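You operate a simulated robot arm through the tools that you are given. There is no shell and no other tool. Be economical: measure what you need, move in short steps, check, and stop when the job is done.

Carry out the task below with a simulated robot arm. There is one attempt and no reset: what you move stays moved.

TASK
Test the red stop button, bring the console back and zero the load.
Fine: push it in, twist it out, press CLEAR, enable, then ZERO.
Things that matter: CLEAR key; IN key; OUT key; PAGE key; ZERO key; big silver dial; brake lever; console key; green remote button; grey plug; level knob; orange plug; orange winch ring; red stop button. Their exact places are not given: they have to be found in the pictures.

It is judged by the outcome, as a careful person would: the job done as asked, and still so three seconds after it is handed in. It fails if anything else is knocked over, pushed out of place, dropped, spilled or broken.

THE ROBOT
A 7-joint arm with a two-finger gripper, on a carriage that runs on a rail from [4, 543] to [-13, -1837] (x, y) and turns from -107 to 225 degrees about z. Base frame: it is fixed where the carriage stands at the start and does not move with it; the origin is on the floor, on the carriage's upright axis, x ahead of it, y to its left, z up; the surface under the hand at the start is at about z = 958. Lengths are in mm, angles in degrees, forces in N, time in s.
Its first joint turns from -149.0 to 149.0 degrees. Places, roughly: CLEAR key [600, 200, 1000]; IN key [600, 400, 1000]; OUT key [600, 400, 1000]; PAGE key [600, 100, 1000]; ZERO key [600, 300, 1000]; big silver dial [700, -100, 1100]; brake lever [600, 500, 600]; console key [700, 600, 1000]; green remote button [600, -200, 1100]; level knob [500, 300, 500]; orange winch ring [500, 100, 500]; red stop button [800, 600, 1100]; round black button [700, 600, 1000]; small black knob [800, -100, 1000]; steel basket [2300, 800, 1100]; toggle switch [800, 0, 1100]. Payload 2.45 kg.
The tool frame sits at the grasp point between the pads (the TCP): z along the fingers, y along the line on which they close. The tips reach 26 mm beyond it. The gripper opens to 96 mm. The gripper's body begins 69 mm behind the TCP.
Orientation is told as [roll, pitch, yaw] about the base's x, y, z axes, in that order, counted from this pose: with the fingers straight down and closing along the base's y, the tool's x points along the base's -x, its y along +y and its z along -z.

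THE INTERFACE
- The arm moves only by the tool move_arm. Its argument "plan" is a list of rows, each an object of numbers (a shift or turn left out is 0, a gripper value left out holds the last): "ax", "ay", "az": the turn, a rotation vector about the base's x, y, z in degrees; "dx", "dy", "dz": the shift along the base's x, y, z in mm; "grip": the closure, from 0 (fully open) to 1 (shut). In form: [{"ax": .., "ay": .., "az": .., "dx": .., "dy": .., "dz": .., "grip": ..}, ...]. A call has 1 to 10 rows; each row is the pose to reach, as a shift and turn from the pose commanded when the call began. Rows are played at 5 a second. More than 50 mm and 8.6 degrees between two rows, or a gripper value outside its range, and nothing of the call is played. A pose out of reach is approached as far as the arm can. The call stops where the force on the tool passes 60 N (or 10 N more than at its start, if that is more) or the arm is blocked; 0.2 s more then pass. Each finger halts on what it meets, pressing with about 34 N; the grip force reading is that of the motor and also rises with nothing between the fingers. The clock runs only during rows and for 0.2 s after the last one: add rows that repeat a pose to give the fingers time. It gives the time, the measured TCP pose, the force on the tool (base axes), the opening and the grip force at its end, in the units of the frame above (readings bear some noise), with the torque about the TCP (base axes, N m) and any sound that the robot's microphone picked up.
- Cameras (640 x 400 px; columns grow to the right, rows downward): "scene" is now at [37.6, 176.3, 1674.5]; the picture's right is [0.07, -1.00, 0.00], its down [-0.69, -0.05, -0.72] and it looks along [0.72, 0.05, -0.69] (base axes); focal length 275 px, centre (320, 200). "wrist" rides on the gripper at [82, 3, -98] in the tool frame; the picture's right is [-0.04, 1.00, 0.00], its down [-0.73, -0.03, -0.68] and it looks along [-0.68, -0.03, 0.73] (tool axes); focal length 256 px, centre (320, 200).
- snapshot(camera): a new picture of that camera. The clock stands still meanwhile.
- raise_lower(by): slides the trunk up (or, below 0, down) by that many mm; the arm and the scene camera ride with it, the base frame stays. It gives what a move gives, with no picture.
- steer(legs): drives the robot by 1 to 6 legs, each [ahead, left, turn to the left] in mm, mm and degrees, along the robot's own axes; the way and the turn of a leg run together, so that a leg with both is an arc; at most 1500 mm and 180 degrees a leg. The arm and the cameras ride along, it lands a little off, and it stops where it bumps. It keeps to its track: a leg is cut to what the track allows. It gives what a move gives.
- head_to(pan, tilt): turns the head with the scene camera to pan (to the left, within 155 degrees either way) and tilt (down, from -29 to 69), counted from straight ahead of the robot. It gives what a move gives.
- probe_pixels(camera, pixels): for up to 12 pixels [column, row] of the newest picture of that camera ("zoom" is the newest enlarged one), the place [x, y, z] in the base frame of the surface seen there, good to about 3 mm. The clock stands still meanwhile.
- enlarge(camera, box): a new picture of the part [left, top, right, bottom] of that camera's present view, enlarged. The clock stands still meanwhile.
- sign_off(): hands the job in; it is judged then, once.

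Go step by step. Measure first, check grasps and placings, and put right what went wrong. The budget is 80 turns and 48 pictures, counting those below and the enlarged ones. Unless the task says otherwise, let go and move clear before handing in, and close with one line.

The tools are called after "Call:" by a JSON object that holds its "api" and its "payload". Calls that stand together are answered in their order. move_arm: Moves the arm, as the interface text tells. Its arguments: {"type":"object","properties":{"plan":{"type":"array","items":{"type":"object","properties":{"ax":{"type":"number"},"ay":{"type":"number"},"az":{"type":"number"},"dx":{"type":"number"},"dy":{"type":"number"},"dz":{"type":"number"},"grip":{"type":"number"}}}}},"required":["plan"]} The other tools are called the same way: raise_lower (by) slides the trunk up or down; steer (legs) drives the base; head_to (pan, tilt) turns the head that bears the scene camera; snapshot (camera) takes a picture; probe_pixels (camera, pixels) gives the place of the surface under pixels of a picture; enlarge (camera, box) takes an enlarged picture of a part of a camera's view; sign_off () hands the job in.

At the start:

```text
time_s: 0.0
position: [603.5, 413.7, 1000.3]
ee_rot: [0.0, 0.1, 0.0]
ft_force: [0.9, -0.8, -0.2]
moment: [-0.02, 0.02, -0.01]
gripper_width: 96.1
finger_force: 0.0
trunk travel left (down, up): [-675.0, 35.0]
robot x, y, heading: [-2.2, 2.5, -0.0]
head pan, tilt: [4.3, 43.7]
```

scene: 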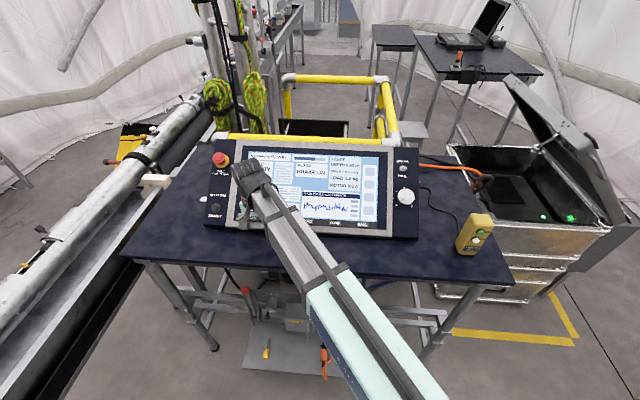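
wrist: 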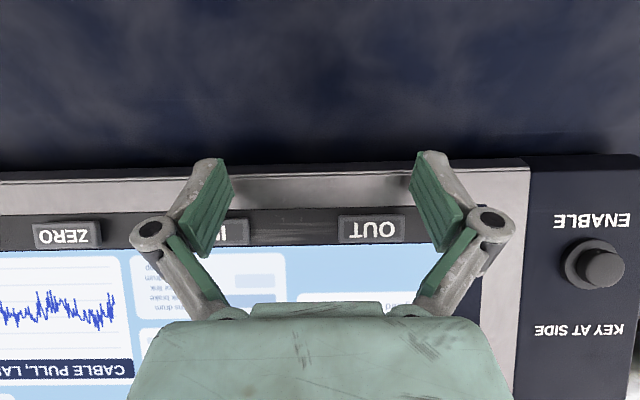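

The wrist view shows ZERO, IN and OUT keys and the ENABLE black button at about (600,268). The stop button is in the scene at (220,159). I'll enlarge the console.

Call:
{"api": "enlarge", "payload": {"camera": "scene", "box": [190, 130, 430, 250]}}

Call:
{"api": "probe_pixels", "payload": {"camera": "wrist", "pixels": [[67, 235], [371, 229], [603, 268], [575, 272], [100, 330], [600, 220], [500, 175], [540, 330], [300, 185]]}}

```text
2.67 times, centred on (310, 190) of scene
```

zoom: 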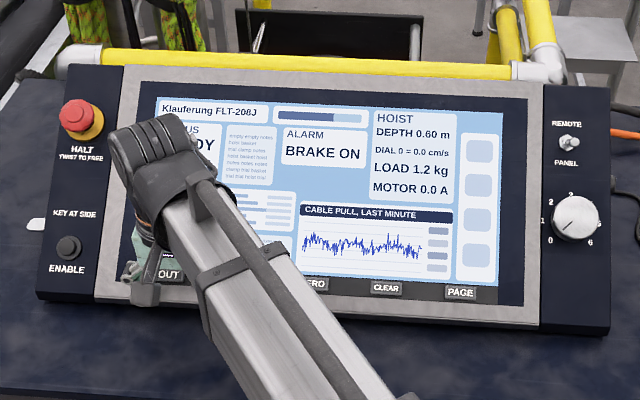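

```text
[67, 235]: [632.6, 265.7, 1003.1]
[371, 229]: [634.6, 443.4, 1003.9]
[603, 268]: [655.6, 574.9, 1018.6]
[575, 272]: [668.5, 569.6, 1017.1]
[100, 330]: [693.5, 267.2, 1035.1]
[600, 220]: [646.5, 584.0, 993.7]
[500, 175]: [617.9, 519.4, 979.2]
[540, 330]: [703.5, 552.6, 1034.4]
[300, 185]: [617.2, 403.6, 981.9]
```

The panel slopes about 28° toward me. I'll lift the hand straight up and close the fingers, then look at the console uncovered.

Call:
{"api": "move_arm", "payload": {"plan": [{"dz": 45}, {"dz": 90, "dx": -20}, {"dz": 130, "dx": -40, "grip": 1}, {"dz": 150, "dx": -60, "grip": 1}, {"dz": 150, "dx": -60, "grip": 1}]}}

Call:
{"api": "snapshot", "payload": {"camera": "wrist"}}

Call:
{"api": "enlarge", "payload": {"camera": "scene", "box": [190, 130, 430, 250]}}

```text
time_s: 1.2
position: [543.6, 412.4, 1148.4]
ee_rot: [0.0, -0.1, 0.0]
ft_force: [-0.2, 0.2, -0.6]
moment: [0.01, -0.03, -0.02]
gripper_width: 0.0
finger_force: 28.5
trunk travel left (down, up): [-675.0, 35.0]
robot x, y, heading: [0.6, 0.5, 0.2]
head pan, tilt: [4.3, 43.7]
```

```text
44 pictures are left
```

wrist: 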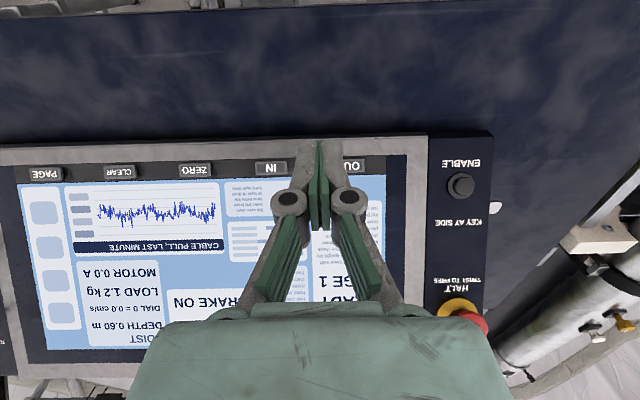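

```text
2.67 times, centred on (310, 190) of scene
```

zoom: 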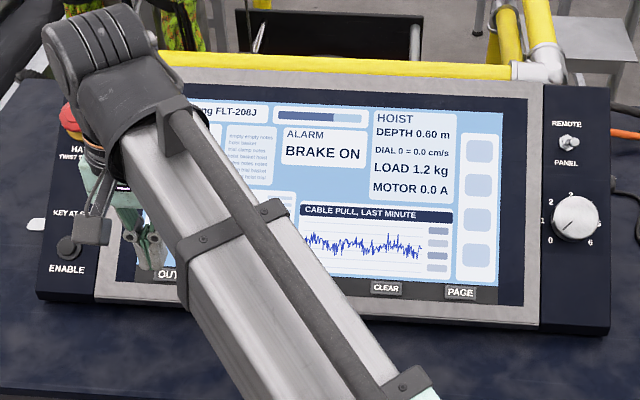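

The wrist picture shows STOP at (470,315), ENABLE at (460,186), and keys CLEAR (120,172) and ZERO (196,170). I'll probe these.

Call:
{"api": "probe_pixels", "payload": {"camera": "wrist", "pixels": [[460, 186], [466, 190], [120, 172], [196, 170], [272, 168], [450, 306], [466, 312], [480, 322], [440, 200], [496, 208], [455, 278], [45, 174]]}}

Call:
{"api": "probe_pixels", "payload": {"camera": "zoom", "pixels": [[36, 224], [66, 244], [66, 110], [387, 287], [461, 292], [575, 218], [569, 142]]}}

Call:
{"api": "enlarge", "payload": {"camera": "wrist", "box": [400, 130, 560, 370]}}

```text
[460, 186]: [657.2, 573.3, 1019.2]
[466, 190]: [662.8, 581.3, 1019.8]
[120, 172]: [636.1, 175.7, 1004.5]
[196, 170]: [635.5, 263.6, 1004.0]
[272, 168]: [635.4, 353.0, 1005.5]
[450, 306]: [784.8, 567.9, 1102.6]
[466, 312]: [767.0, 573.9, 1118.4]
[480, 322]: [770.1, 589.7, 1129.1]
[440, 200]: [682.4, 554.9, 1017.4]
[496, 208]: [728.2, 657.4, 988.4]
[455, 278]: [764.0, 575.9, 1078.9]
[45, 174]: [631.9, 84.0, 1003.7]
```

```text
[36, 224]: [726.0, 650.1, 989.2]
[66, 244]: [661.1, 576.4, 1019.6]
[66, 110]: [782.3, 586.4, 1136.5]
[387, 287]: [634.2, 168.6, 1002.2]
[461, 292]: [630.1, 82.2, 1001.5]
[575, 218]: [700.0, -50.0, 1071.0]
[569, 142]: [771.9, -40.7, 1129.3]
```

```text
1.67 times, centred on (480, 250) of wrist
```

zoom: 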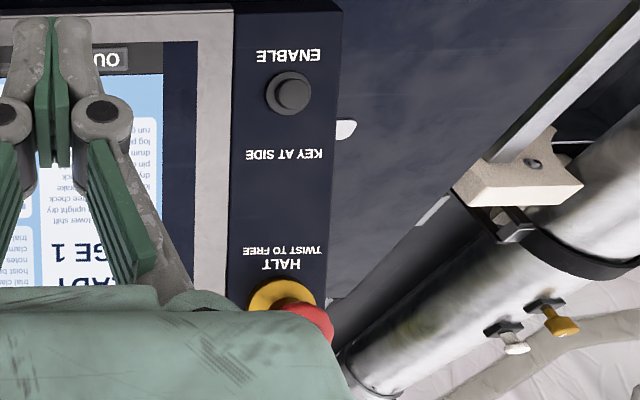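

The panel slopes about 36°, and the key at the side is at (727,652,989). I'll tilt the tool to −36° so it points square at the panel, and shift the hand right before driving the base left.

Call:
{"api": "move_arm", "payload": {"plan": [{"ay": -7, "dy": -40, "dz": 10, "grip": 1}, {"ay": -14, "dy": -80, "dz": 20}, {"ay": -21, "dy": -120, "dz": 30}, {"ay": -28, "dy": -160, "dz": 40}, {"ay": -36, "dy": -180, "dz": 50}, {"ay": -36, "dy": -180, "dz": 50}]}}

Call:
{"api": "steer", "payload": {"legs": [[0, 350, 0]]}}

Call:
{"api": "snapshot", "payload": {"camera": "wrist"}}

Call:
{"api": "snapshot", "payload": {"camera": "scene"}}

```text
time_s: 2.6
position: [544.5, 232.9, 1199.5]
ee_rot: [0.0, -36.0, 0.0]
ft_force: [0.3, 0.4, -0.4]
moment: [0.01, -0.02, -0.01]
gripper_width: 0.1
finger_force: 28.5
trunk travel left (down, up): [-675.0, 35.0]
robot x, y, heading: [-3.0, -0.2, 0.2]
head pan, tilt: [4.3, 43.7]
```

```text
time_s: 4.9
position: [547.6, 585.9, 1200.7]
ee_rot: [0.0, -36.0, -0.1]
ft_force: [0.9, -1.0, 0.0]
moment: [-0.02, 0.02, 0.01]
gripper_width: 0.0
finger_force: 28.4
trunk travel left (down, up): [-675.0, 35.0]
robot x, y, heading: [3.6, 355.3, -0.0]
head pan, tilt: [4.3, 43.7]
```

```text
41 pictures are left
```

wrist: 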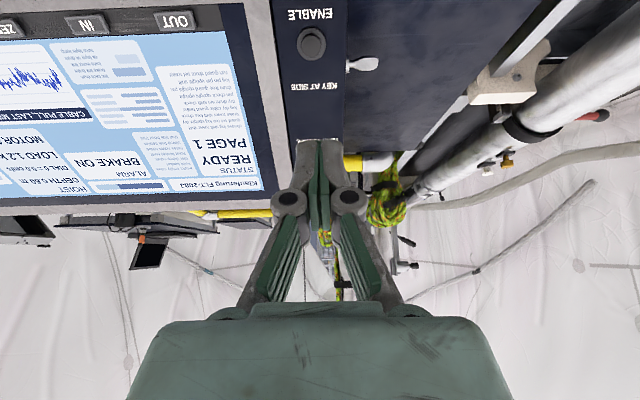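

```text
40 pictures are left
```

scene: 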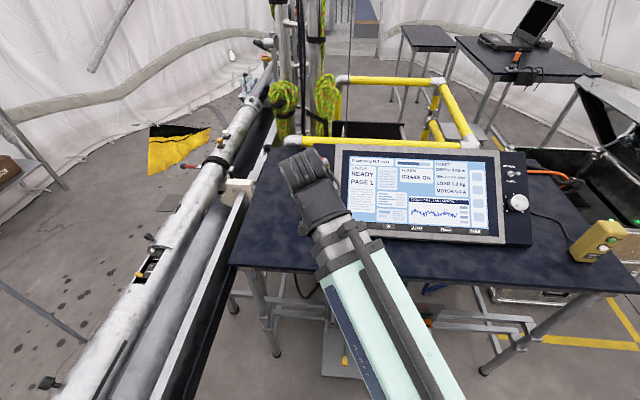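

The hand hides the stop button in both views, so I'll slide it 150 mm right and look again.

Call:
{"api": "move_arm", "payload": {"plan": [{"dy": -40}, {"dy": -80}, {"dy": -120}, {"dy": -160}]}}

Call:
{"api": "enlarge", "payload": {"camera": "scene", "box": [250, 130, 410, 230]}}

Call:
{"api": "enlarge", "payload": {"camera": "wrist", "box": [0, 0, 640, 400]}}

```text
time_s: 5.9
position: [583.3, 432.5, 1217.8]
ee_rot: [0.0, -35.9, 0.0]
ft_force: [0.9, -0.5, 0.6]
moment: [0.01, -0.02, 0.02]
gripper_width: 0.0
finger_force: 28.4
out of reach, approached as far as the arm can: row 1, 2, 3, 4
trunk travel left (down, up): [-675.0, 35.0]
robot x, y, heading: [2.7, 354.3, -0.1]
head pan, tilt: [4.3, 43.7]
```

```text
4.00 times, centred on (330, 180) of scene
```

zoom: 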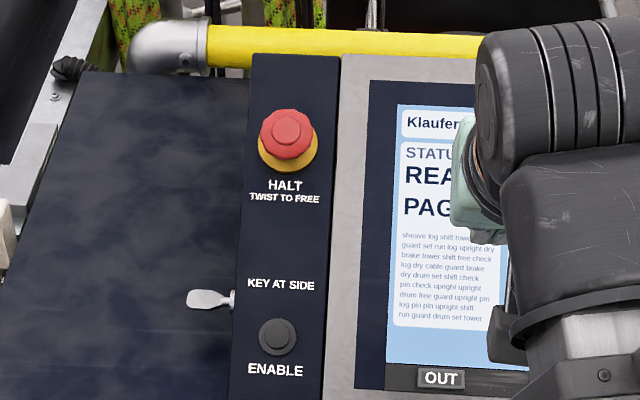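

```text
1.00 times, centred on (320, 200) of wrist (not enlarged: the box is as wide or as high as the picture)
```

zoom: 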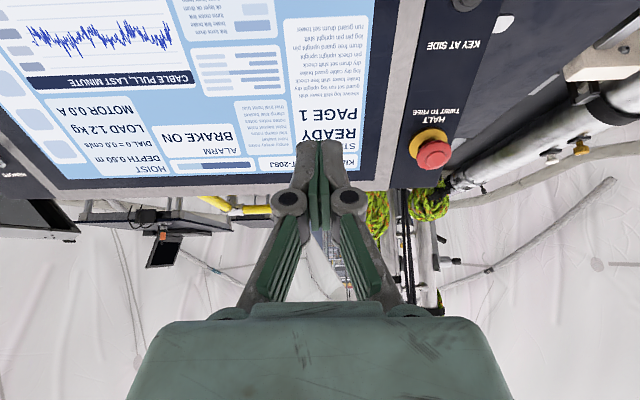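

The stop button is now clear at (434,153) in the wrist view. I'll probe it and the surrounding panel.

Call:
{"api": "probe_pixels", "payload": {"camera": "zoom", "pixels": [[434, 153], [420, 153], [449, 153], [434, 142], [434, 166], [416, 137], [430, 132], [445, 100], [410, 60], [380, 180], [412, 144]]}}

Call:
{"api": "snapshot", "payload": {"camera": "scene"}}

Call:
{"api": "probe_pixels", "payload": {"camera": "scene", "pixels": [[321, 161], [315, 161], [328, 161], [321, 157], [321, 165], [325, 169], [319, 214], [316, 150], [330, 147], [318, 197]]}}

```text
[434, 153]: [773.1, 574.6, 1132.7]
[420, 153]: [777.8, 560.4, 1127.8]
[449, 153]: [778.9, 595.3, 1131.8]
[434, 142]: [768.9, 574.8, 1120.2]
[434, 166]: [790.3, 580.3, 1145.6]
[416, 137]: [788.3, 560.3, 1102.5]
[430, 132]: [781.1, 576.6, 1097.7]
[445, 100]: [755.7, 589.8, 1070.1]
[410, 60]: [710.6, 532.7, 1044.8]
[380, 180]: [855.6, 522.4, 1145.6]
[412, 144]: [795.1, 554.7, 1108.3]
```

```text
37 pictures are left
```

scene: 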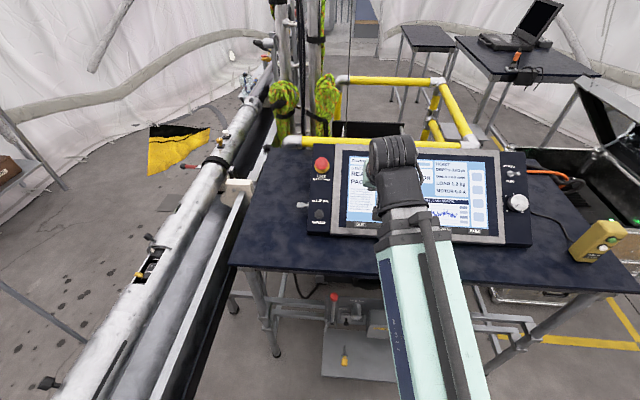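

```text
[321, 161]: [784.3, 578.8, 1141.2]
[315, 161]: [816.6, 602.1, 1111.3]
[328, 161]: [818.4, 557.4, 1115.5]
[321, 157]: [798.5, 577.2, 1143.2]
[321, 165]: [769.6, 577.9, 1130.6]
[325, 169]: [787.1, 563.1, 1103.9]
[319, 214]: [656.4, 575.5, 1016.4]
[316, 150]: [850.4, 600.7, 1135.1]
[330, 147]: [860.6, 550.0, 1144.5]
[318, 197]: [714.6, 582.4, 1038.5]
```

The cap's top centre is about (781,578,1139), roughly 42 mm across, with normal (−0.588,0,0.809). I'll move to a standoff with the tips 30 mm off the cap.

Call:
{"api": "move_arm", "payload": {"plan": [{"dx": 33, "dy": 29, "dz": -7}, {"dx": 66, "dy": 58, "dz": -14}, {"dx": 99, "dy": 87, "dz": -21}, {"dx": 131, "dy": 116, "dz": -28}, {"dx": 164, "dy": 146, "dz": -35}, {"dx": 164, "dy": 146, "dz": -35}]}}

Call:
{"api": "snapshot", "payload": {"camera": "wrist"}}

```text
time_s: 7.3
position: [746.6, 577.8, 1184.5]
ee_rot: [0.0, -36.0, -0.2]
ft_force: [0.5, 1.1, 0.8]
moment: [-0.02, 0.0, 0.0]
gripper_width: 0.0
finger_force: 28.7
trunk travel left (down, up): [-675.0, 35.0]
robot x, y, heading: [1.4, 355.2, -0.0]
head pan, tilt: [4.3, 43.7]
```

```text
36 pictures are left
```

wrist: 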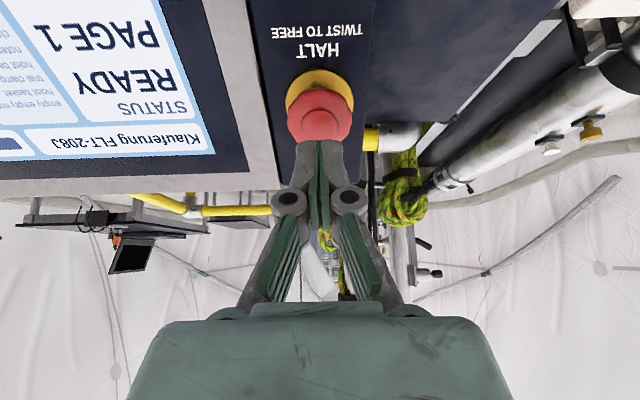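

The tool is lined up with the cap (cap centre around column 320). I'll push along the normal; the force guard stops it at 60 N.

Call:
{"api": "move_arm", "payload": {"plan": [{"dx": 8.8, "dz": -12.1}, {"dx": 16.5, "dz": -22.7}, {"dx": 18.8, "dz": -25.9}, {"dx": 20.6, "dz": -28.3}, {"dx": 22.3, "dz": -30.7}, {"dx": 24.1, "dz": -33.2}, {"dx": 25.9, "dz": -35.6}, {"dx": 27.6, "dz": -38}]}}

```text
time_s: 9.1
position: [771.0, 577.6, 1149.9]
ee_rot: [0.1, -36.4, -0.2]
ft_force: [-16.4, 0.0, 34.5]
moment: [0.0, 0.06, -0.05]
gripper_width: 6.3
finger_force: 28.9
trunk travel left (down, up): [-675.0, 35.0]
robot x, y, heading: [2.2, 354.5, -0.0]
head pan, tilt: [4.3, 43.7]
heard: click
```

I heard a click at about 38 N, so it probably latched. I'll back off 50 mm, opening the fingers on the way, and check.

Call:
{"api": "move_arm", "payload": {"plan": [{"dx": -15, "dz": 20}, {"dx": -29, "dz": 40}, {"dx": -32, "dz": 44, "grip": 0.15}, {"dx": -32, "dz": 44, "grip": 0.15}]}}

Call:
{"api": "snapshot", "payload": {"camera": "wrist"}}

Call:
{"api": "enlarge", "payload": {"camera": "scene", "box": [290, 130, 530, 250]}}

```text
time_s: 10.1
position: [741.5, 577.2, 1189.3]
ee_rot: [0.0, -36.0, -0.1]
ft_force: [-0.2, 0.5, 0.7]
moment: [0.02, 0.0, -0.02]
gripper_width: 81.6
finger_force: 0.1
trunk travel left (down, up): [-675.0, 35.0]
robot x, y, heading: [2.0, 357.1, 0.1]
head pan, tilt: [4.3, 43.7]
```

```text
35 pictures are left
```

wrist: 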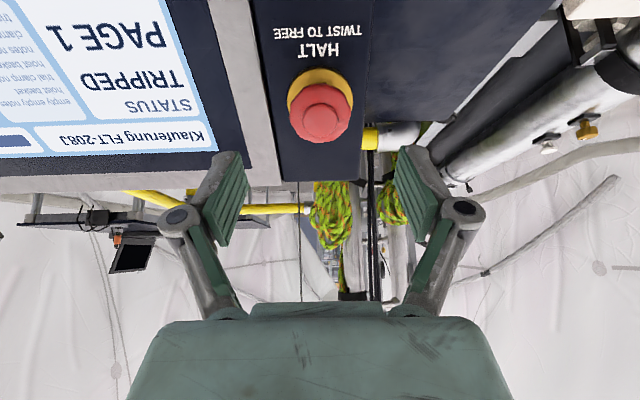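

```text
2.67 times, centred on (410, 190) of scene
```

zoom: 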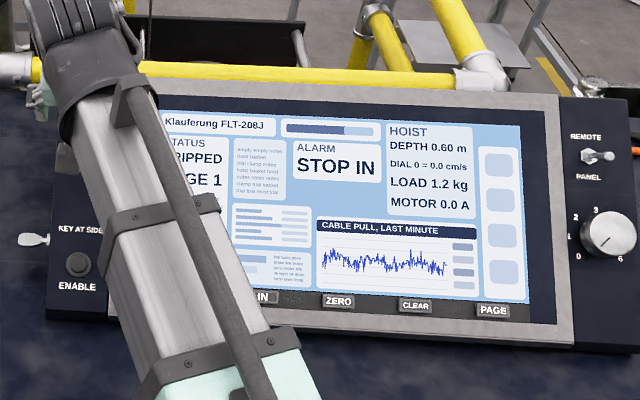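

The screen reads TRIPPED / STOP IN. I'll probe the pressed cap for the grasp.

Call:
{"api": "probe_pixels", "payload": {"camera": "wrist", "pixels": [[321, 120], [295, 118], [349, 118], [321, 100], [321, 138], [310, 76], [345, 95], [270, 120], [355, 140]]}}

```text
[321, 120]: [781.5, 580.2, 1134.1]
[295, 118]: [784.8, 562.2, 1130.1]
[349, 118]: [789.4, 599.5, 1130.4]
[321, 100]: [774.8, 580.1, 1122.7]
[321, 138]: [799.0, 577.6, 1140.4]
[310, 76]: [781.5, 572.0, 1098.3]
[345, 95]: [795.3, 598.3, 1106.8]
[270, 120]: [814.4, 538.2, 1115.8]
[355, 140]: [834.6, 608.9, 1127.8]
```

The cap centre is y≈580.5, with its top at h≈33. I'll advance 63 mm along the axis with fingers open around it, then close.

Call:
{"api": "move_arm", "payload": {"plan": [{"dx": 12, "dy": 3, "dz": -16}, {"dx": 24, "dy": 3, "dz": -33}, {"dx": 32, "dy": 3, "dz": -44}, {"dx": 37, "dy": 3, "dz": -51}, {"dx": 37, "dy": 3, "dz": -51}, {"dx": 37, "dy": 3, "dz": -51, "grip": 1}, {"dx": 37, "dy": 3, "dz": -51, "grip": 1}, {"dx": 37, "dy": 3, "dz": -51, "grip": 1}]}}

Call:
{"api": "snapshot", "payload": {"camera": "wrist"}}

```text
time_s: 11.9
position: [779.1, 578.7, 1138.2]
ee_rot: [-0.1, -36.0, -0.3]
ft_force: [-2.2, -18.2, 3.0]
moment: [-0.57, -0.03, -0.39]
gripper_width: 42.9
finger_force: 44.4
trunk travel left (down, up): [-675.0, 35.0]
robot x, y, heading: [5.6, 352.4, -0.2]
head pan, tilt: [4.3, 43.7]
```

```text
33 pictures are left
```

wrist: 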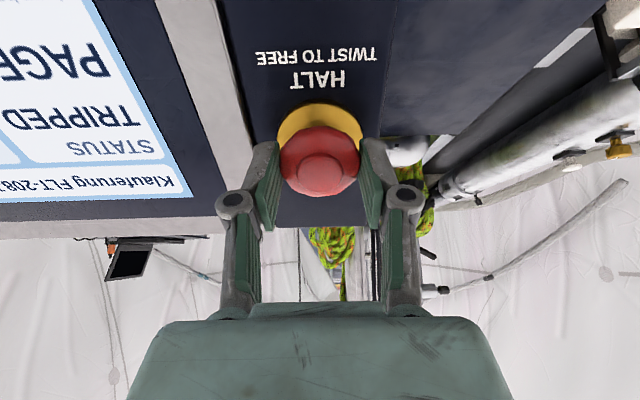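

The cap is gripped at 42.9 mm. I'll twist clockwise about the button axis in 8° steps.

Call:
{"api": "move_arm", "payload": {"plan": [{"ax": 4.7, "az": -6.47, "dy": -1.5}, {"ax": 9.4, "az": -12.9, "dy": -1.5}, {"ax": 14.1, "az": -19.4, "dy": -1.5}, {"ax": 18.8, "az": -25.9, "dy": -1.5}, {"ax": 23.5, "az": -32.4, "dy": -1.5}]}}

Call:
{"api": "snapshot", "payload": {"camera": "wrist"}}

```text
time_s: 13.1
position: [778.6, 578.1, 1139.4]
ee_rot: [25.2, -26.8, -46.4]
ft_force: [-2.4, -18.1, 2.6]
moment: [-0.71, -0.44, -0.45]
gripper_width: 42.8
finger_force: 45.0
trunk travel left (down, up): [-675.0, 35.0]
robot x, y, heading: [1.0, 354.4, -0.1]
head pan, tilt: [4.3, 43.7]
```

```text
32 pictures are left
```

wrist: 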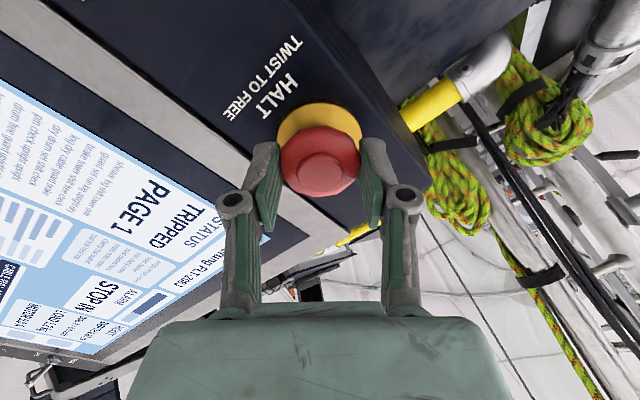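

At 40° there's no click, and the screen still reads STOP IN with little torque. I'll keep going to about 80°.

Call:
{"api": "move_arm", "payload": {"plan": [{"ax": 4.7, "az": -6.47}, {"ax": 9.4, "az": -12.9}, {"ax": 14.1, "az": -19.4}, {"ax": 18.8, "az": -25.9}, {"ax": 23.5, "az": -32.4}]}}

Call:
{"api": "snapshot", "payload": {"camera": "wrist"}}

```text
time_s: 14.3
position: [778.2, 580.0, 1138.5]
ee_rot: [35.4, -5.8, -82.2]
ft_force: [-13.3, -9.9, -7.4]
moment: [-0.62, 0.38, 0.56]
gripper_width: 42.6
finger_force: 44.8
trunk travel left (down, up): [-675.0, 35.0]
robot x, y, heading: [-0.8, 354.9, -0.1]
head pan, tilt: [4.3, 43.7]
```

```text
31 pictures are left
```

wrist: 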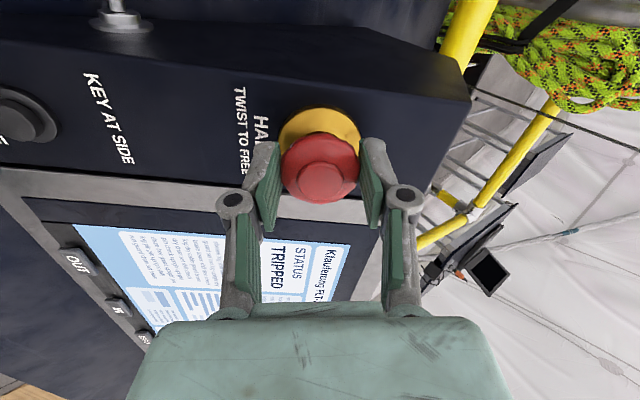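

There's now about 0.8 N·m of resistance at 80°, so it may be at its stop. I'll open the fingers and back off to see whether the cap popped out.

Call:
{"api": "move_arm", "payload": {"plan": [{"grip": 0.2}, {"grip": 0.2}, {"grip": 0.2, "dx": -15, "dz": 20}, {"grip": 0.2, "dx": -30, "dz": 41}, {"grip": 0.2, "dx": -38, "dz": 52}]}}

Call:
{"api": "snapshot", "payload": {"camera": "wrist"}}

Call:
{"api": "enlarge", "payload": {"camera": "scene", "box": [290, 130, 530, 250]}}

```text
time_s: 15.5
position: [740.7, 580.3, 1191.2]
ee_rot: [35.5, -5.8, -81.9]
ft_force: [0.1, 0.2, 0.0]
moment: [0.0, -0.01, 0.03]
gripper_width: 76.5
finger_force: 0.0
trunk travel left (down, up): [-675.0, 35.0]
robot x, y, heading: [-0.5, 354.8, -0.0]
head pan, tilt: [4.3, 43.7]
```

```text
30 pictures are left
```

wrist: 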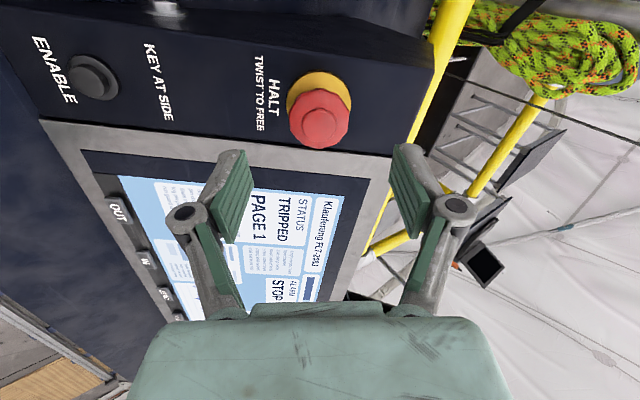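

```text
2.67 times, centred on (410, 190) of scene
```

zoom: 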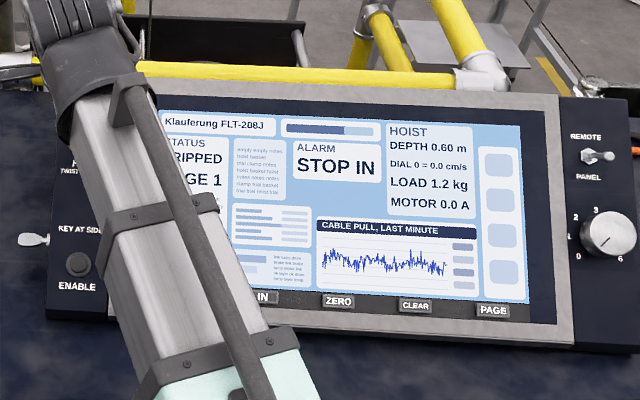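

The screen still reads STOP IN. I'll probe the cap height.

Call:
{"api": "probe_pixels", "payload": {"camera": "wrist", "pixels": [[321, 122], [315, 126], [293, 122], [347, 122], [318, 103], [318, 144]]}}

Call:
{"api": "enlarge", "payload": {"camera": "wrist", "box": [260, 50, 380, 170]}}

```text
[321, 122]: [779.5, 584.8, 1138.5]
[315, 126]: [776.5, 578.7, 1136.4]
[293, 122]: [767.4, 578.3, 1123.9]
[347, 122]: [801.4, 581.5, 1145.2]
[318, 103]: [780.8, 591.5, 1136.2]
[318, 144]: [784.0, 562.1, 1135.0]
```

```text
3.33 times, centred on (320, 110) of wrist
```

zoom: 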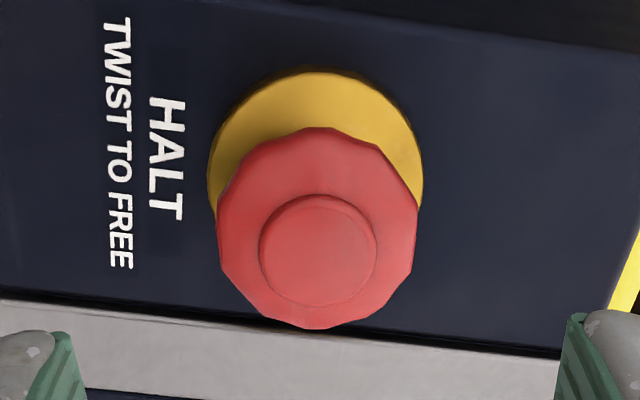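

The cap top is now at h≈39 mm, against about 34 when pressed and 38 originally, so it seems to have come out. The alarm may be latched until CLEAR. I'll turn the hand back and compare from the same viewpoint as before.

Call:
{"api": "move_arm", "payload": {"plan": [{"ax": -4.7, "az": 6.47}, {"ax": -9.4, "az": 12.9}, {"ax": -14.1, "az": 19.4}, {"ax": -18.8, "az": 25.9}, {"ax": -23.5, "az": 32.4}, {"ax": -28.2, "az": 38.8}, {"ax": -32.9, "az": 45.3}, {"ax": -37.6, "az": 51.8}, {"ax": -42.3, "az": 58.2}, {"ax": -47, "az": 64.7}]}}

Call:
{"api": "snapshot", "payload": {"camera": "wrist"}}

Call:
{"api": "probe_pixels", "payload": {"camera": "wrist", "pixels": [[321, 120], [321, 116], [318, 124], [326, 124], [295, 118], [349, 118], [321, 100], [321, 138]]}}

```text
time_s: 17.7
position: [741.9, 580.1, 1190.3]
ee_rot: [-0.1, -35.9, -0.3]
ft_force: [0.0, -0.1, -0.9]
moment: [0.03, -0.03, 0.02]
gripper_width: 76.9
finger_force: 0.0
trunk travel left (down, up): [-675.0, 35.0]
robot x, y, heading: [2.6, 354.3, -0.0]
head pan, tilt: [4.3, 43.7]
```

```text
27 pictures are left
```

wrist: 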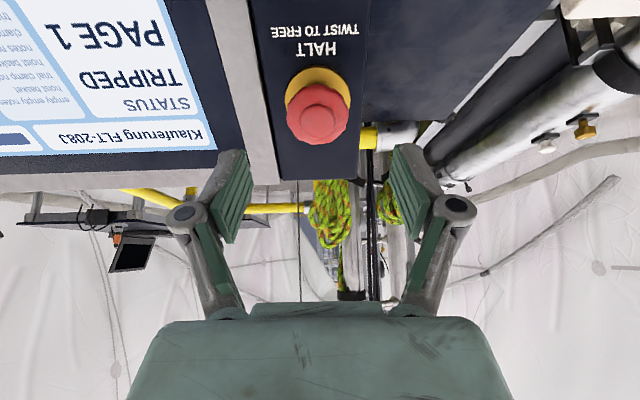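

```text
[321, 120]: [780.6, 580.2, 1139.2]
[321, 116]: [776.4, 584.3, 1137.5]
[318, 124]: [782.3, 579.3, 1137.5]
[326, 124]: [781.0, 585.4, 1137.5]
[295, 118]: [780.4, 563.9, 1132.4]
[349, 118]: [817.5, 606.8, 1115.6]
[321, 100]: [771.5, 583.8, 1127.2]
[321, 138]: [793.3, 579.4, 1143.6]
```

The cap consistently reads h≈39, so the button is out. Next I'll close the fingers and move to a 40 mm standoff over CLEAR at (635,174,1003).

Call:
{"api": "move_arm", "payload": {"plan": [{"dx": -14.6, "dy": -40.6, "dz": -5, "grip": 1}, {"dx": -29, "dy": -81, "dz": -15}, {"dx": -44, "dy": -122, "dz": -28}, {"dx": -58, "dy": -162, "dz": -42}, {"dx": -73, "dy": -203, "dz": -57}, {"dx": -88, "dy": -244, "dz": -72}, {"dx": -102, "dy": -284, "dz": -87}, {"dx": -117, "dy": -325, "dz": -102}, {"dx": -131, "dy": -365, "dz": -118}, {"dx": -146, "dy": -406, "dz": -134}]}}

Call:
{"api": "snapshot", "payload": {"camera": "wrist"}}

```text
time_s: 19.9
position: [605.0, 171.1, 1058.4]
ee_rot: [0.1, -36.1, -0.2]
ft_force: [0.4, 0.0, -0.3]
moment: [0.02, 0.05, 0.02]
gripper_width: 0.1
finger_force: 28.5
out of reach, approached as far as the arm can: row 9, 10
trunk travel left (down, up): [-675.0, 35.0]
robot x, y, heading: [2.3, 352.9, -0.2]
head pan, tilt: [4.3, 43.7]
```

```text
26 pictures are left
```

wrist: 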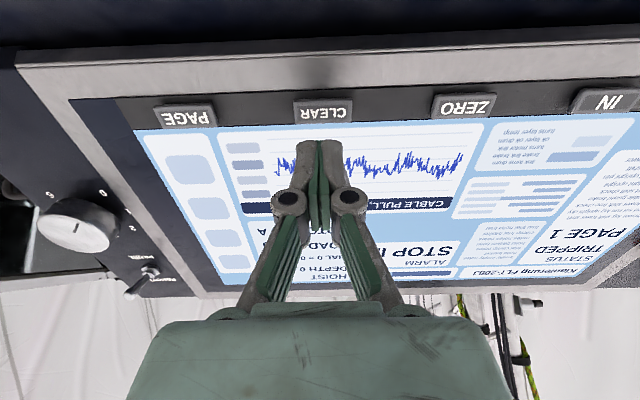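

The fully tilted pose is at the inner reach limit, so I'll press with about 18° less tilt, touching with the tip's upper edge. First I'll measure the CLEAR key.

Call:
{"api": "enlarge", "payload": {"camera": "wrist", "box": [260, 60, 400, 150]}}

Call:
{"api": "probe_pixels", "payload": {"camera": "wrist", "pixels": [[323, 102], [323, 111], [323, 118], [297, 111], [350, 111], [280, 110], [323, 92], [323, 128], [463, 105], [440, 105], [488, 104], [323, 75]]}}

```text
4.44 times, centred on (330, 105) of wrist
```

zoom: 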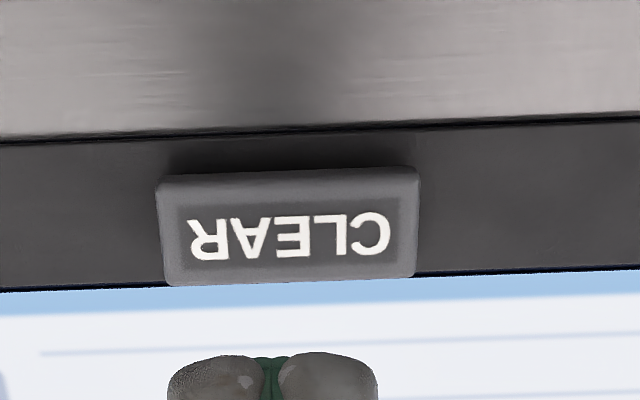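

```text
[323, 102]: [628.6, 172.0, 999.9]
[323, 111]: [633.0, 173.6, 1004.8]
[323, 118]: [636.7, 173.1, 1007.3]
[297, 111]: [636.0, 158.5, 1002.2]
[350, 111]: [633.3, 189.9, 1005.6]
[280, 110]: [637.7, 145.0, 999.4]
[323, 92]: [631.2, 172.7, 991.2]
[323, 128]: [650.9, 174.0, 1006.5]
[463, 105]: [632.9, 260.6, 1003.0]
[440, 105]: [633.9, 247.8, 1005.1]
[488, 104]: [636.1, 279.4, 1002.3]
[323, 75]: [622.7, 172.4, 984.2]
```

The CLEAR key's top centre is (633,173.5,1004) and it stands about 8 mm proud. I'll ease the tilt to −18° and hover 15 mm off it.

Call:
{"api": "move_arm", "payload": {"plan": [{"ay": 6}, {"ay": 12}, {"ay": 18, "dx": 0, "dy": 2.5, "dz": -10}, {"ay": 18, "dx": 0, "dy": 2.5, "dz": -21}, {"ay": 18, "dx": 0, "dy": 2.5, "dz": -21}]}}

Call:
{"api": "snapshot", "payload": {"camera": "wrist"}}

```text
time_s: 21.1
position: [604.3, 172.1, 1036.2]
ee_rot: [-0.1, -18.0, 0.0]
ft_force: [-0.3, 0.7, 0.4]
moment: [-0.01, 0.0, -0.04]
gripper_width: 0.0
finger_force: 28.9
trunk travel left (down, up): [-675.0, 35.0]
robot x, y, heading: [3.2, 352.0, -0.2]
head pan, tilt: [4.3, 43.7]
```

```text
24 pictures are left
```

wrist: 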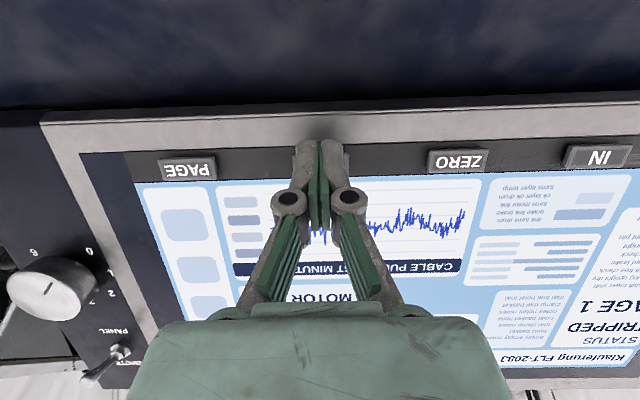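

The tip covers CLEAR and sits in line with ZERO and PAGE, so I'll press in small steps.

Call:
{"api": "move_arm", "payload": {"plan": [{"dx": 5.9, "dz": -8.1}, {"dx": 7.6, "dz": -10.5}, {"dx": 8.8, "dz": -12.1}, {"dx": 10, "dz": -13.8}, {"dx": 10.6, "dz": -14.6}]}}

```text
time_s: 22.3
position: [613.1, 172.6, 1021.1]
ee_rot: [-0.1, -18.0, -0.3]
ft_force: [0.6, -0.1, 0.6]
moment: [0.01, 0.02, -0.03]
gripper_width: 5.9
finger_force: 28.8
trunk travel left (down, up): [-675.0, 35.0]
robot x, y, heading: [2.5, 354.9, 0.0]
head pan, tilt: [4.3, 43.7]
```

No contact force yet, so I'll press further.

Call:
{"api": "move_arm", "payload": {"plan": [{"dx": 1.2, "dz": -1.6, "grip": 1}, {"dx": 2.4, "dz": -3.2}, {"dx": 3.5, "dz": -4.9}, {"dx": 4.7, "dz": -6.5}]}}

Call:
{"api": "snapshot", "payload": {"camera": "wrist"}}

```text
time_s: 23.3
position: [617.9, 172.6, 1017.9]
ee_rot: [0.0, -18.2, -0.2]
ft_force: [-11.5, -1.3, 18.6]
moment: [-0.03, -0.1, 0.0]
gripper_width: 6.0
finger_force: 28.2
trunk travel left (down, up): [-675.0, 35.0]
robot x, y, heading: [2.7, 353.3, -0.0]
head pan, tilt: [4.3, 43.7]
heard: click
```

```text
23 pictures are left
```

wrist: 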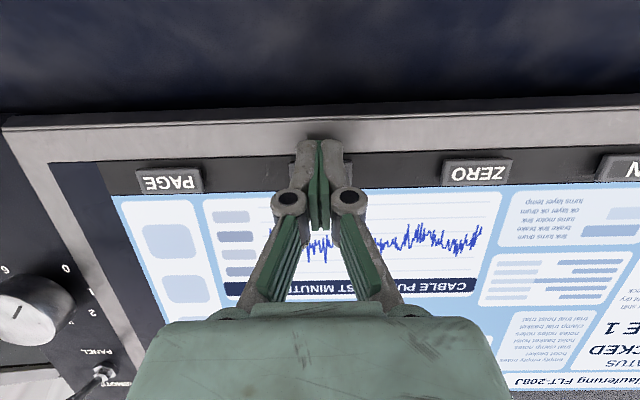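

It clicked and the status changed to "…CKED". I'll back off and read the screen.

Call:
{"api": "move_arm", "payload": {"plan": [{"dx": -12, "dz": 16}, {"dx": -24, "dz": 40}, {"dx": -24, "dz": 80}]}}

Call:
{"api": "enlarge", "payload": {"camera": "scene", "box": [290, 130, 530, 250]}}

```text
time_s: 24.1
position: [595.3, 172.5, 1094.3]
ee_rot: [-0.2, -18.1, -0.1]
ft_force: [-1.2, -0.1, 0.3]
moment: [-0.01, 0.01, 0.02]
gripper_width: 0.0
finger_force: 28.7
trunk travel left (down, up): [-675.0, 35.0]
robot x, y, heading: [4.9, 354.5, -0.0]
head pan, tilt: [4.3, 43.7]
```

```text
2.67 times, centred on (410, 190) of scene
```

zoom: 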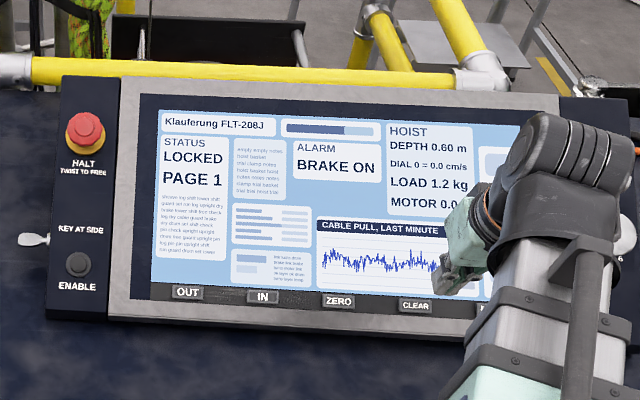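

LOCKED with BRAKE ON shows CLEAR worked and the stop is out. Next is ENABLE at about (658,575.5,1019), so I'll move the hand over it.

Call:
{"api": "move_arm", "payload": {"plan": [{"dy": 45}, {"dy": 90}, {"dy": 135}, {"dy": 180}, {"dy": 225}, {"dy": 270}, {"dy": 315}, {"dy": 360, "dx": 10}, {"dy": 403, "dx": 30, "dz": -10}, {"dy": 403, "dx": 35, "dz": -42}]}}

Call:
{"api": "snapshot", "payload": {"camera": "wrist"}}

```text
time_s: 26.3
position: [631.9, 575.6, 1055.1]
ee_rot: [-0.1, -18.2, -0.3]
ft_force: [-0.1, 0.1, -0.2]
moment: [0.01, 0.01, 0.01]
gripper_width: 0.0
finger_force: 29.1
trunk travel left (down, up): [-675.0, 35.0]
robot x, y, heading: [2.5, 351.3, 0.1]
head pan, tilt: [4.3, 43.7]
```

```text
21 pictures are left
```

wrist: 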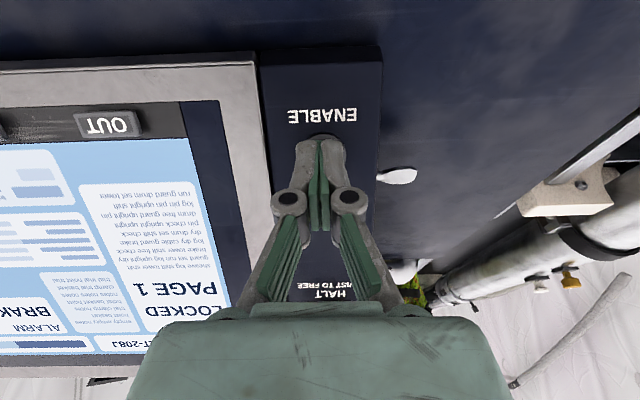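

The tip is over ENABLE, so I'll press in small steps.

Call:
{"api": "move_arm", "payload": {"plan": [{"dx": 5.9, "dz": -8.1}, {"dx": 8.8, "dz": -12.1}, {"dx": 10.6, "dz": -14.6}, {"dx": 11.8, "dz": -16.2}, {"dx": 12.9, "dz": -17.8}, {"dx": 14.1, "dz": -19.4}]}}

```text
time_s: 27.7
position: [643.7, 575.4, 1034.4]
ee_rot: [0.1, -18.2, -0.2]
ft_force: [-1.1, 1.8, 7.3]
moment: [0.02, -0.13, 0.07]
gripper_width: 5.7
finger_force: 28.4
trunk travel left (down, up): [-675.0, 35.0]
robot x, y, heading: [3.6, 352.1, 0.1]
head pan, tilt: [4.3, 43.7]
heard: click
```

I heard a click. I'll check the screen while still holding the button.

Call:
{"api": "enlarge", "payload": {"camera": "scene", "box": [290, 130, 530, 250]}}

```text
2.67 times, centred on (410, 190) of scene
```

zoom: 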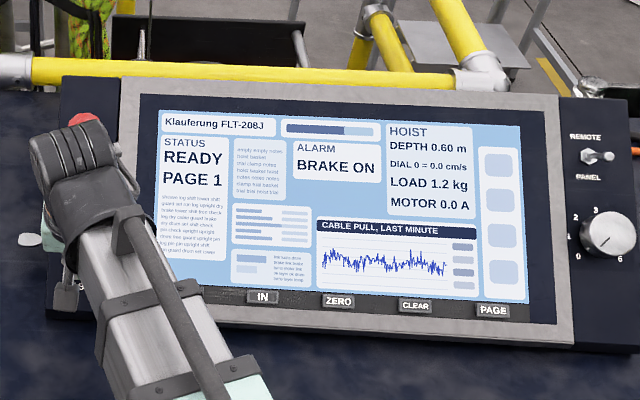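

The screen reads READY. I'll back off and move to a standoff over ZERO at (633,264,1004).

Call:
{"api": "move_arm", "payload": {"plan": [{"dx": -12, "dz": 17}, {"dx": -30, "dz": 55}, {"dx": -41, "dz": 60, "dy": -45}, {"dx": -41, "dz": 60, "dy": -93}, {"dx": -41, "dz": 60, "dy": -141}, {"dx": -41, "dz": 60, "dy": -189}, {"dx": -41, "dz": 60, "dy": -237}, {"dx": -41, "dz": 60, "dy": -280}, {"dx": -41, "dz": 45, "dy": -311}, {"dx": -41, "dz": 4, "dy": -311}]}}

Call:
{"api": "snapshot", "payload": {"camera": "wrist"}}

```text
time_s: 29.9
position: [604.1, 262.7, 1039.1]
ee_rot: [-0.1, -18.0, -0.3]
ft_force: [0.4, -0.1, 0.5]
moment: [0.01, -0.03, -0.01]
gripper_width: 0.0
finger_force: 28.6
trunk travel left (down, up): [-675.0, 35.0]
robot x, y, heading: [1.1, 355.5, -0.3]
head pan, tilt: [4.3, 43.7]
```

```text
19 pictures are left
```

wrist: 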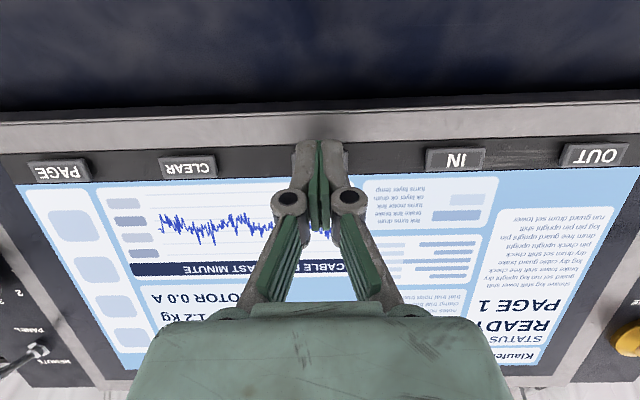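

The tip is over ZERO, midway between CLEAR and IN. I'll press the same way as for CLEAR.

Call:
{"api": "move_arm", "payload": {"plan": [{"dx": 5.9, "dz": -8.1}, {"dx": 9, "dz": -13}, {"dx": 11.5, "dz": -16.5}, {"dx": 12.8, "dz": -18.3}, {"dx": 14, "dz": -20}, {"dx": 15, "dz": -21.5}, {"dx": 16, "dz": -23}]}}

```text
time_s: 31.5
position: [617.1, 264.0, 1018.0]
ee_rot: [-0.1, -18.2, -0.2]
ft_force: [-9.5, -1.6, 28.7]
moment: [-0.02, -0.41, -0.03]
gripper_width: 5.6
finger_force: 28.2
trunk travel left (down, up): [-675.0, 35.0]
robot x, y, heading: [5.4, 350.6, -0.6]
head pan, tilt: [4.3, 43.7]
heard: click
```

It clicked. I'll back well clear and read the screen.

Call:
{"api": "move_arm", "payload": {"plan": [{"dx": -12, "dz": 17}, {"dx": -24, "dz": 45}, {"dx": -24, "dz": 90}, {"dx": -24, "dz": 130}, {"dx": -24, "dz": 130}]}}

Call:
{"api": "enlarge", "payload": {"camera": "scene", "box": [290, 130, 530, 250]}}

Call:
{"api": "snapshot", "payload": {"camera": "wrist"}}

```text
time_s: 32.7
position: [596.6, 261.5, 1145.0]
ee_rot: [-0.1, -18.0, -0.2]
ft_force: [0.7, 0.6, 0.1]
moment: [-0.03, 0.01, 0.04]
gripper_width: 0.1
finger_force: 28.2
trunk travel left (down, up): [-675.0, 35.0]
robot x, y, heading: [0.6, 352.9, 0.1]
head pan, tilt: [4.3, 43.7]
```

```text
2.67 times, centred on (410, 190) of scene
```

zoom: 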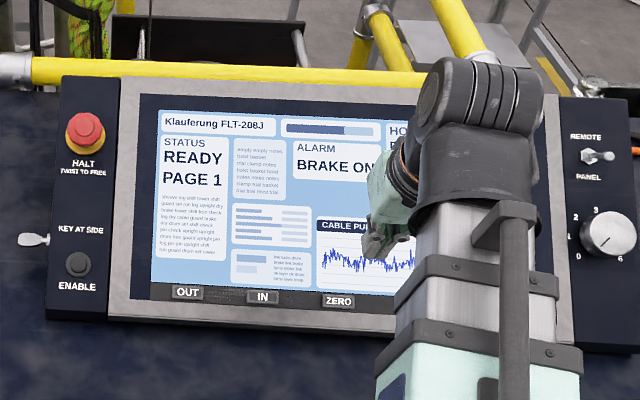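

```text
17 pictures are left
```

wrist: 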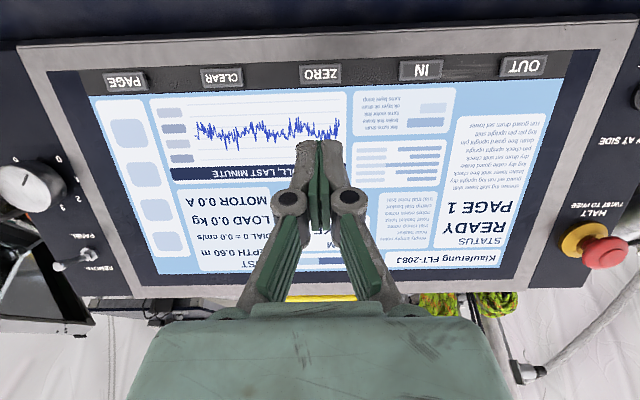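

The screen reads READY and LOAD 0.0 kg, the stop button is out, and the hand is clear. I'm handing in.

Call:
{"api": "sign_off", "payload": {}}

```text
The job is handed in.
```

The stop test is done: the red button tripped the console when pushed in and came back out with a twist. After CLEAR and ENABLE the console reads READY, and ZERO brought the load from 1.2 kg to 0.0 kg.
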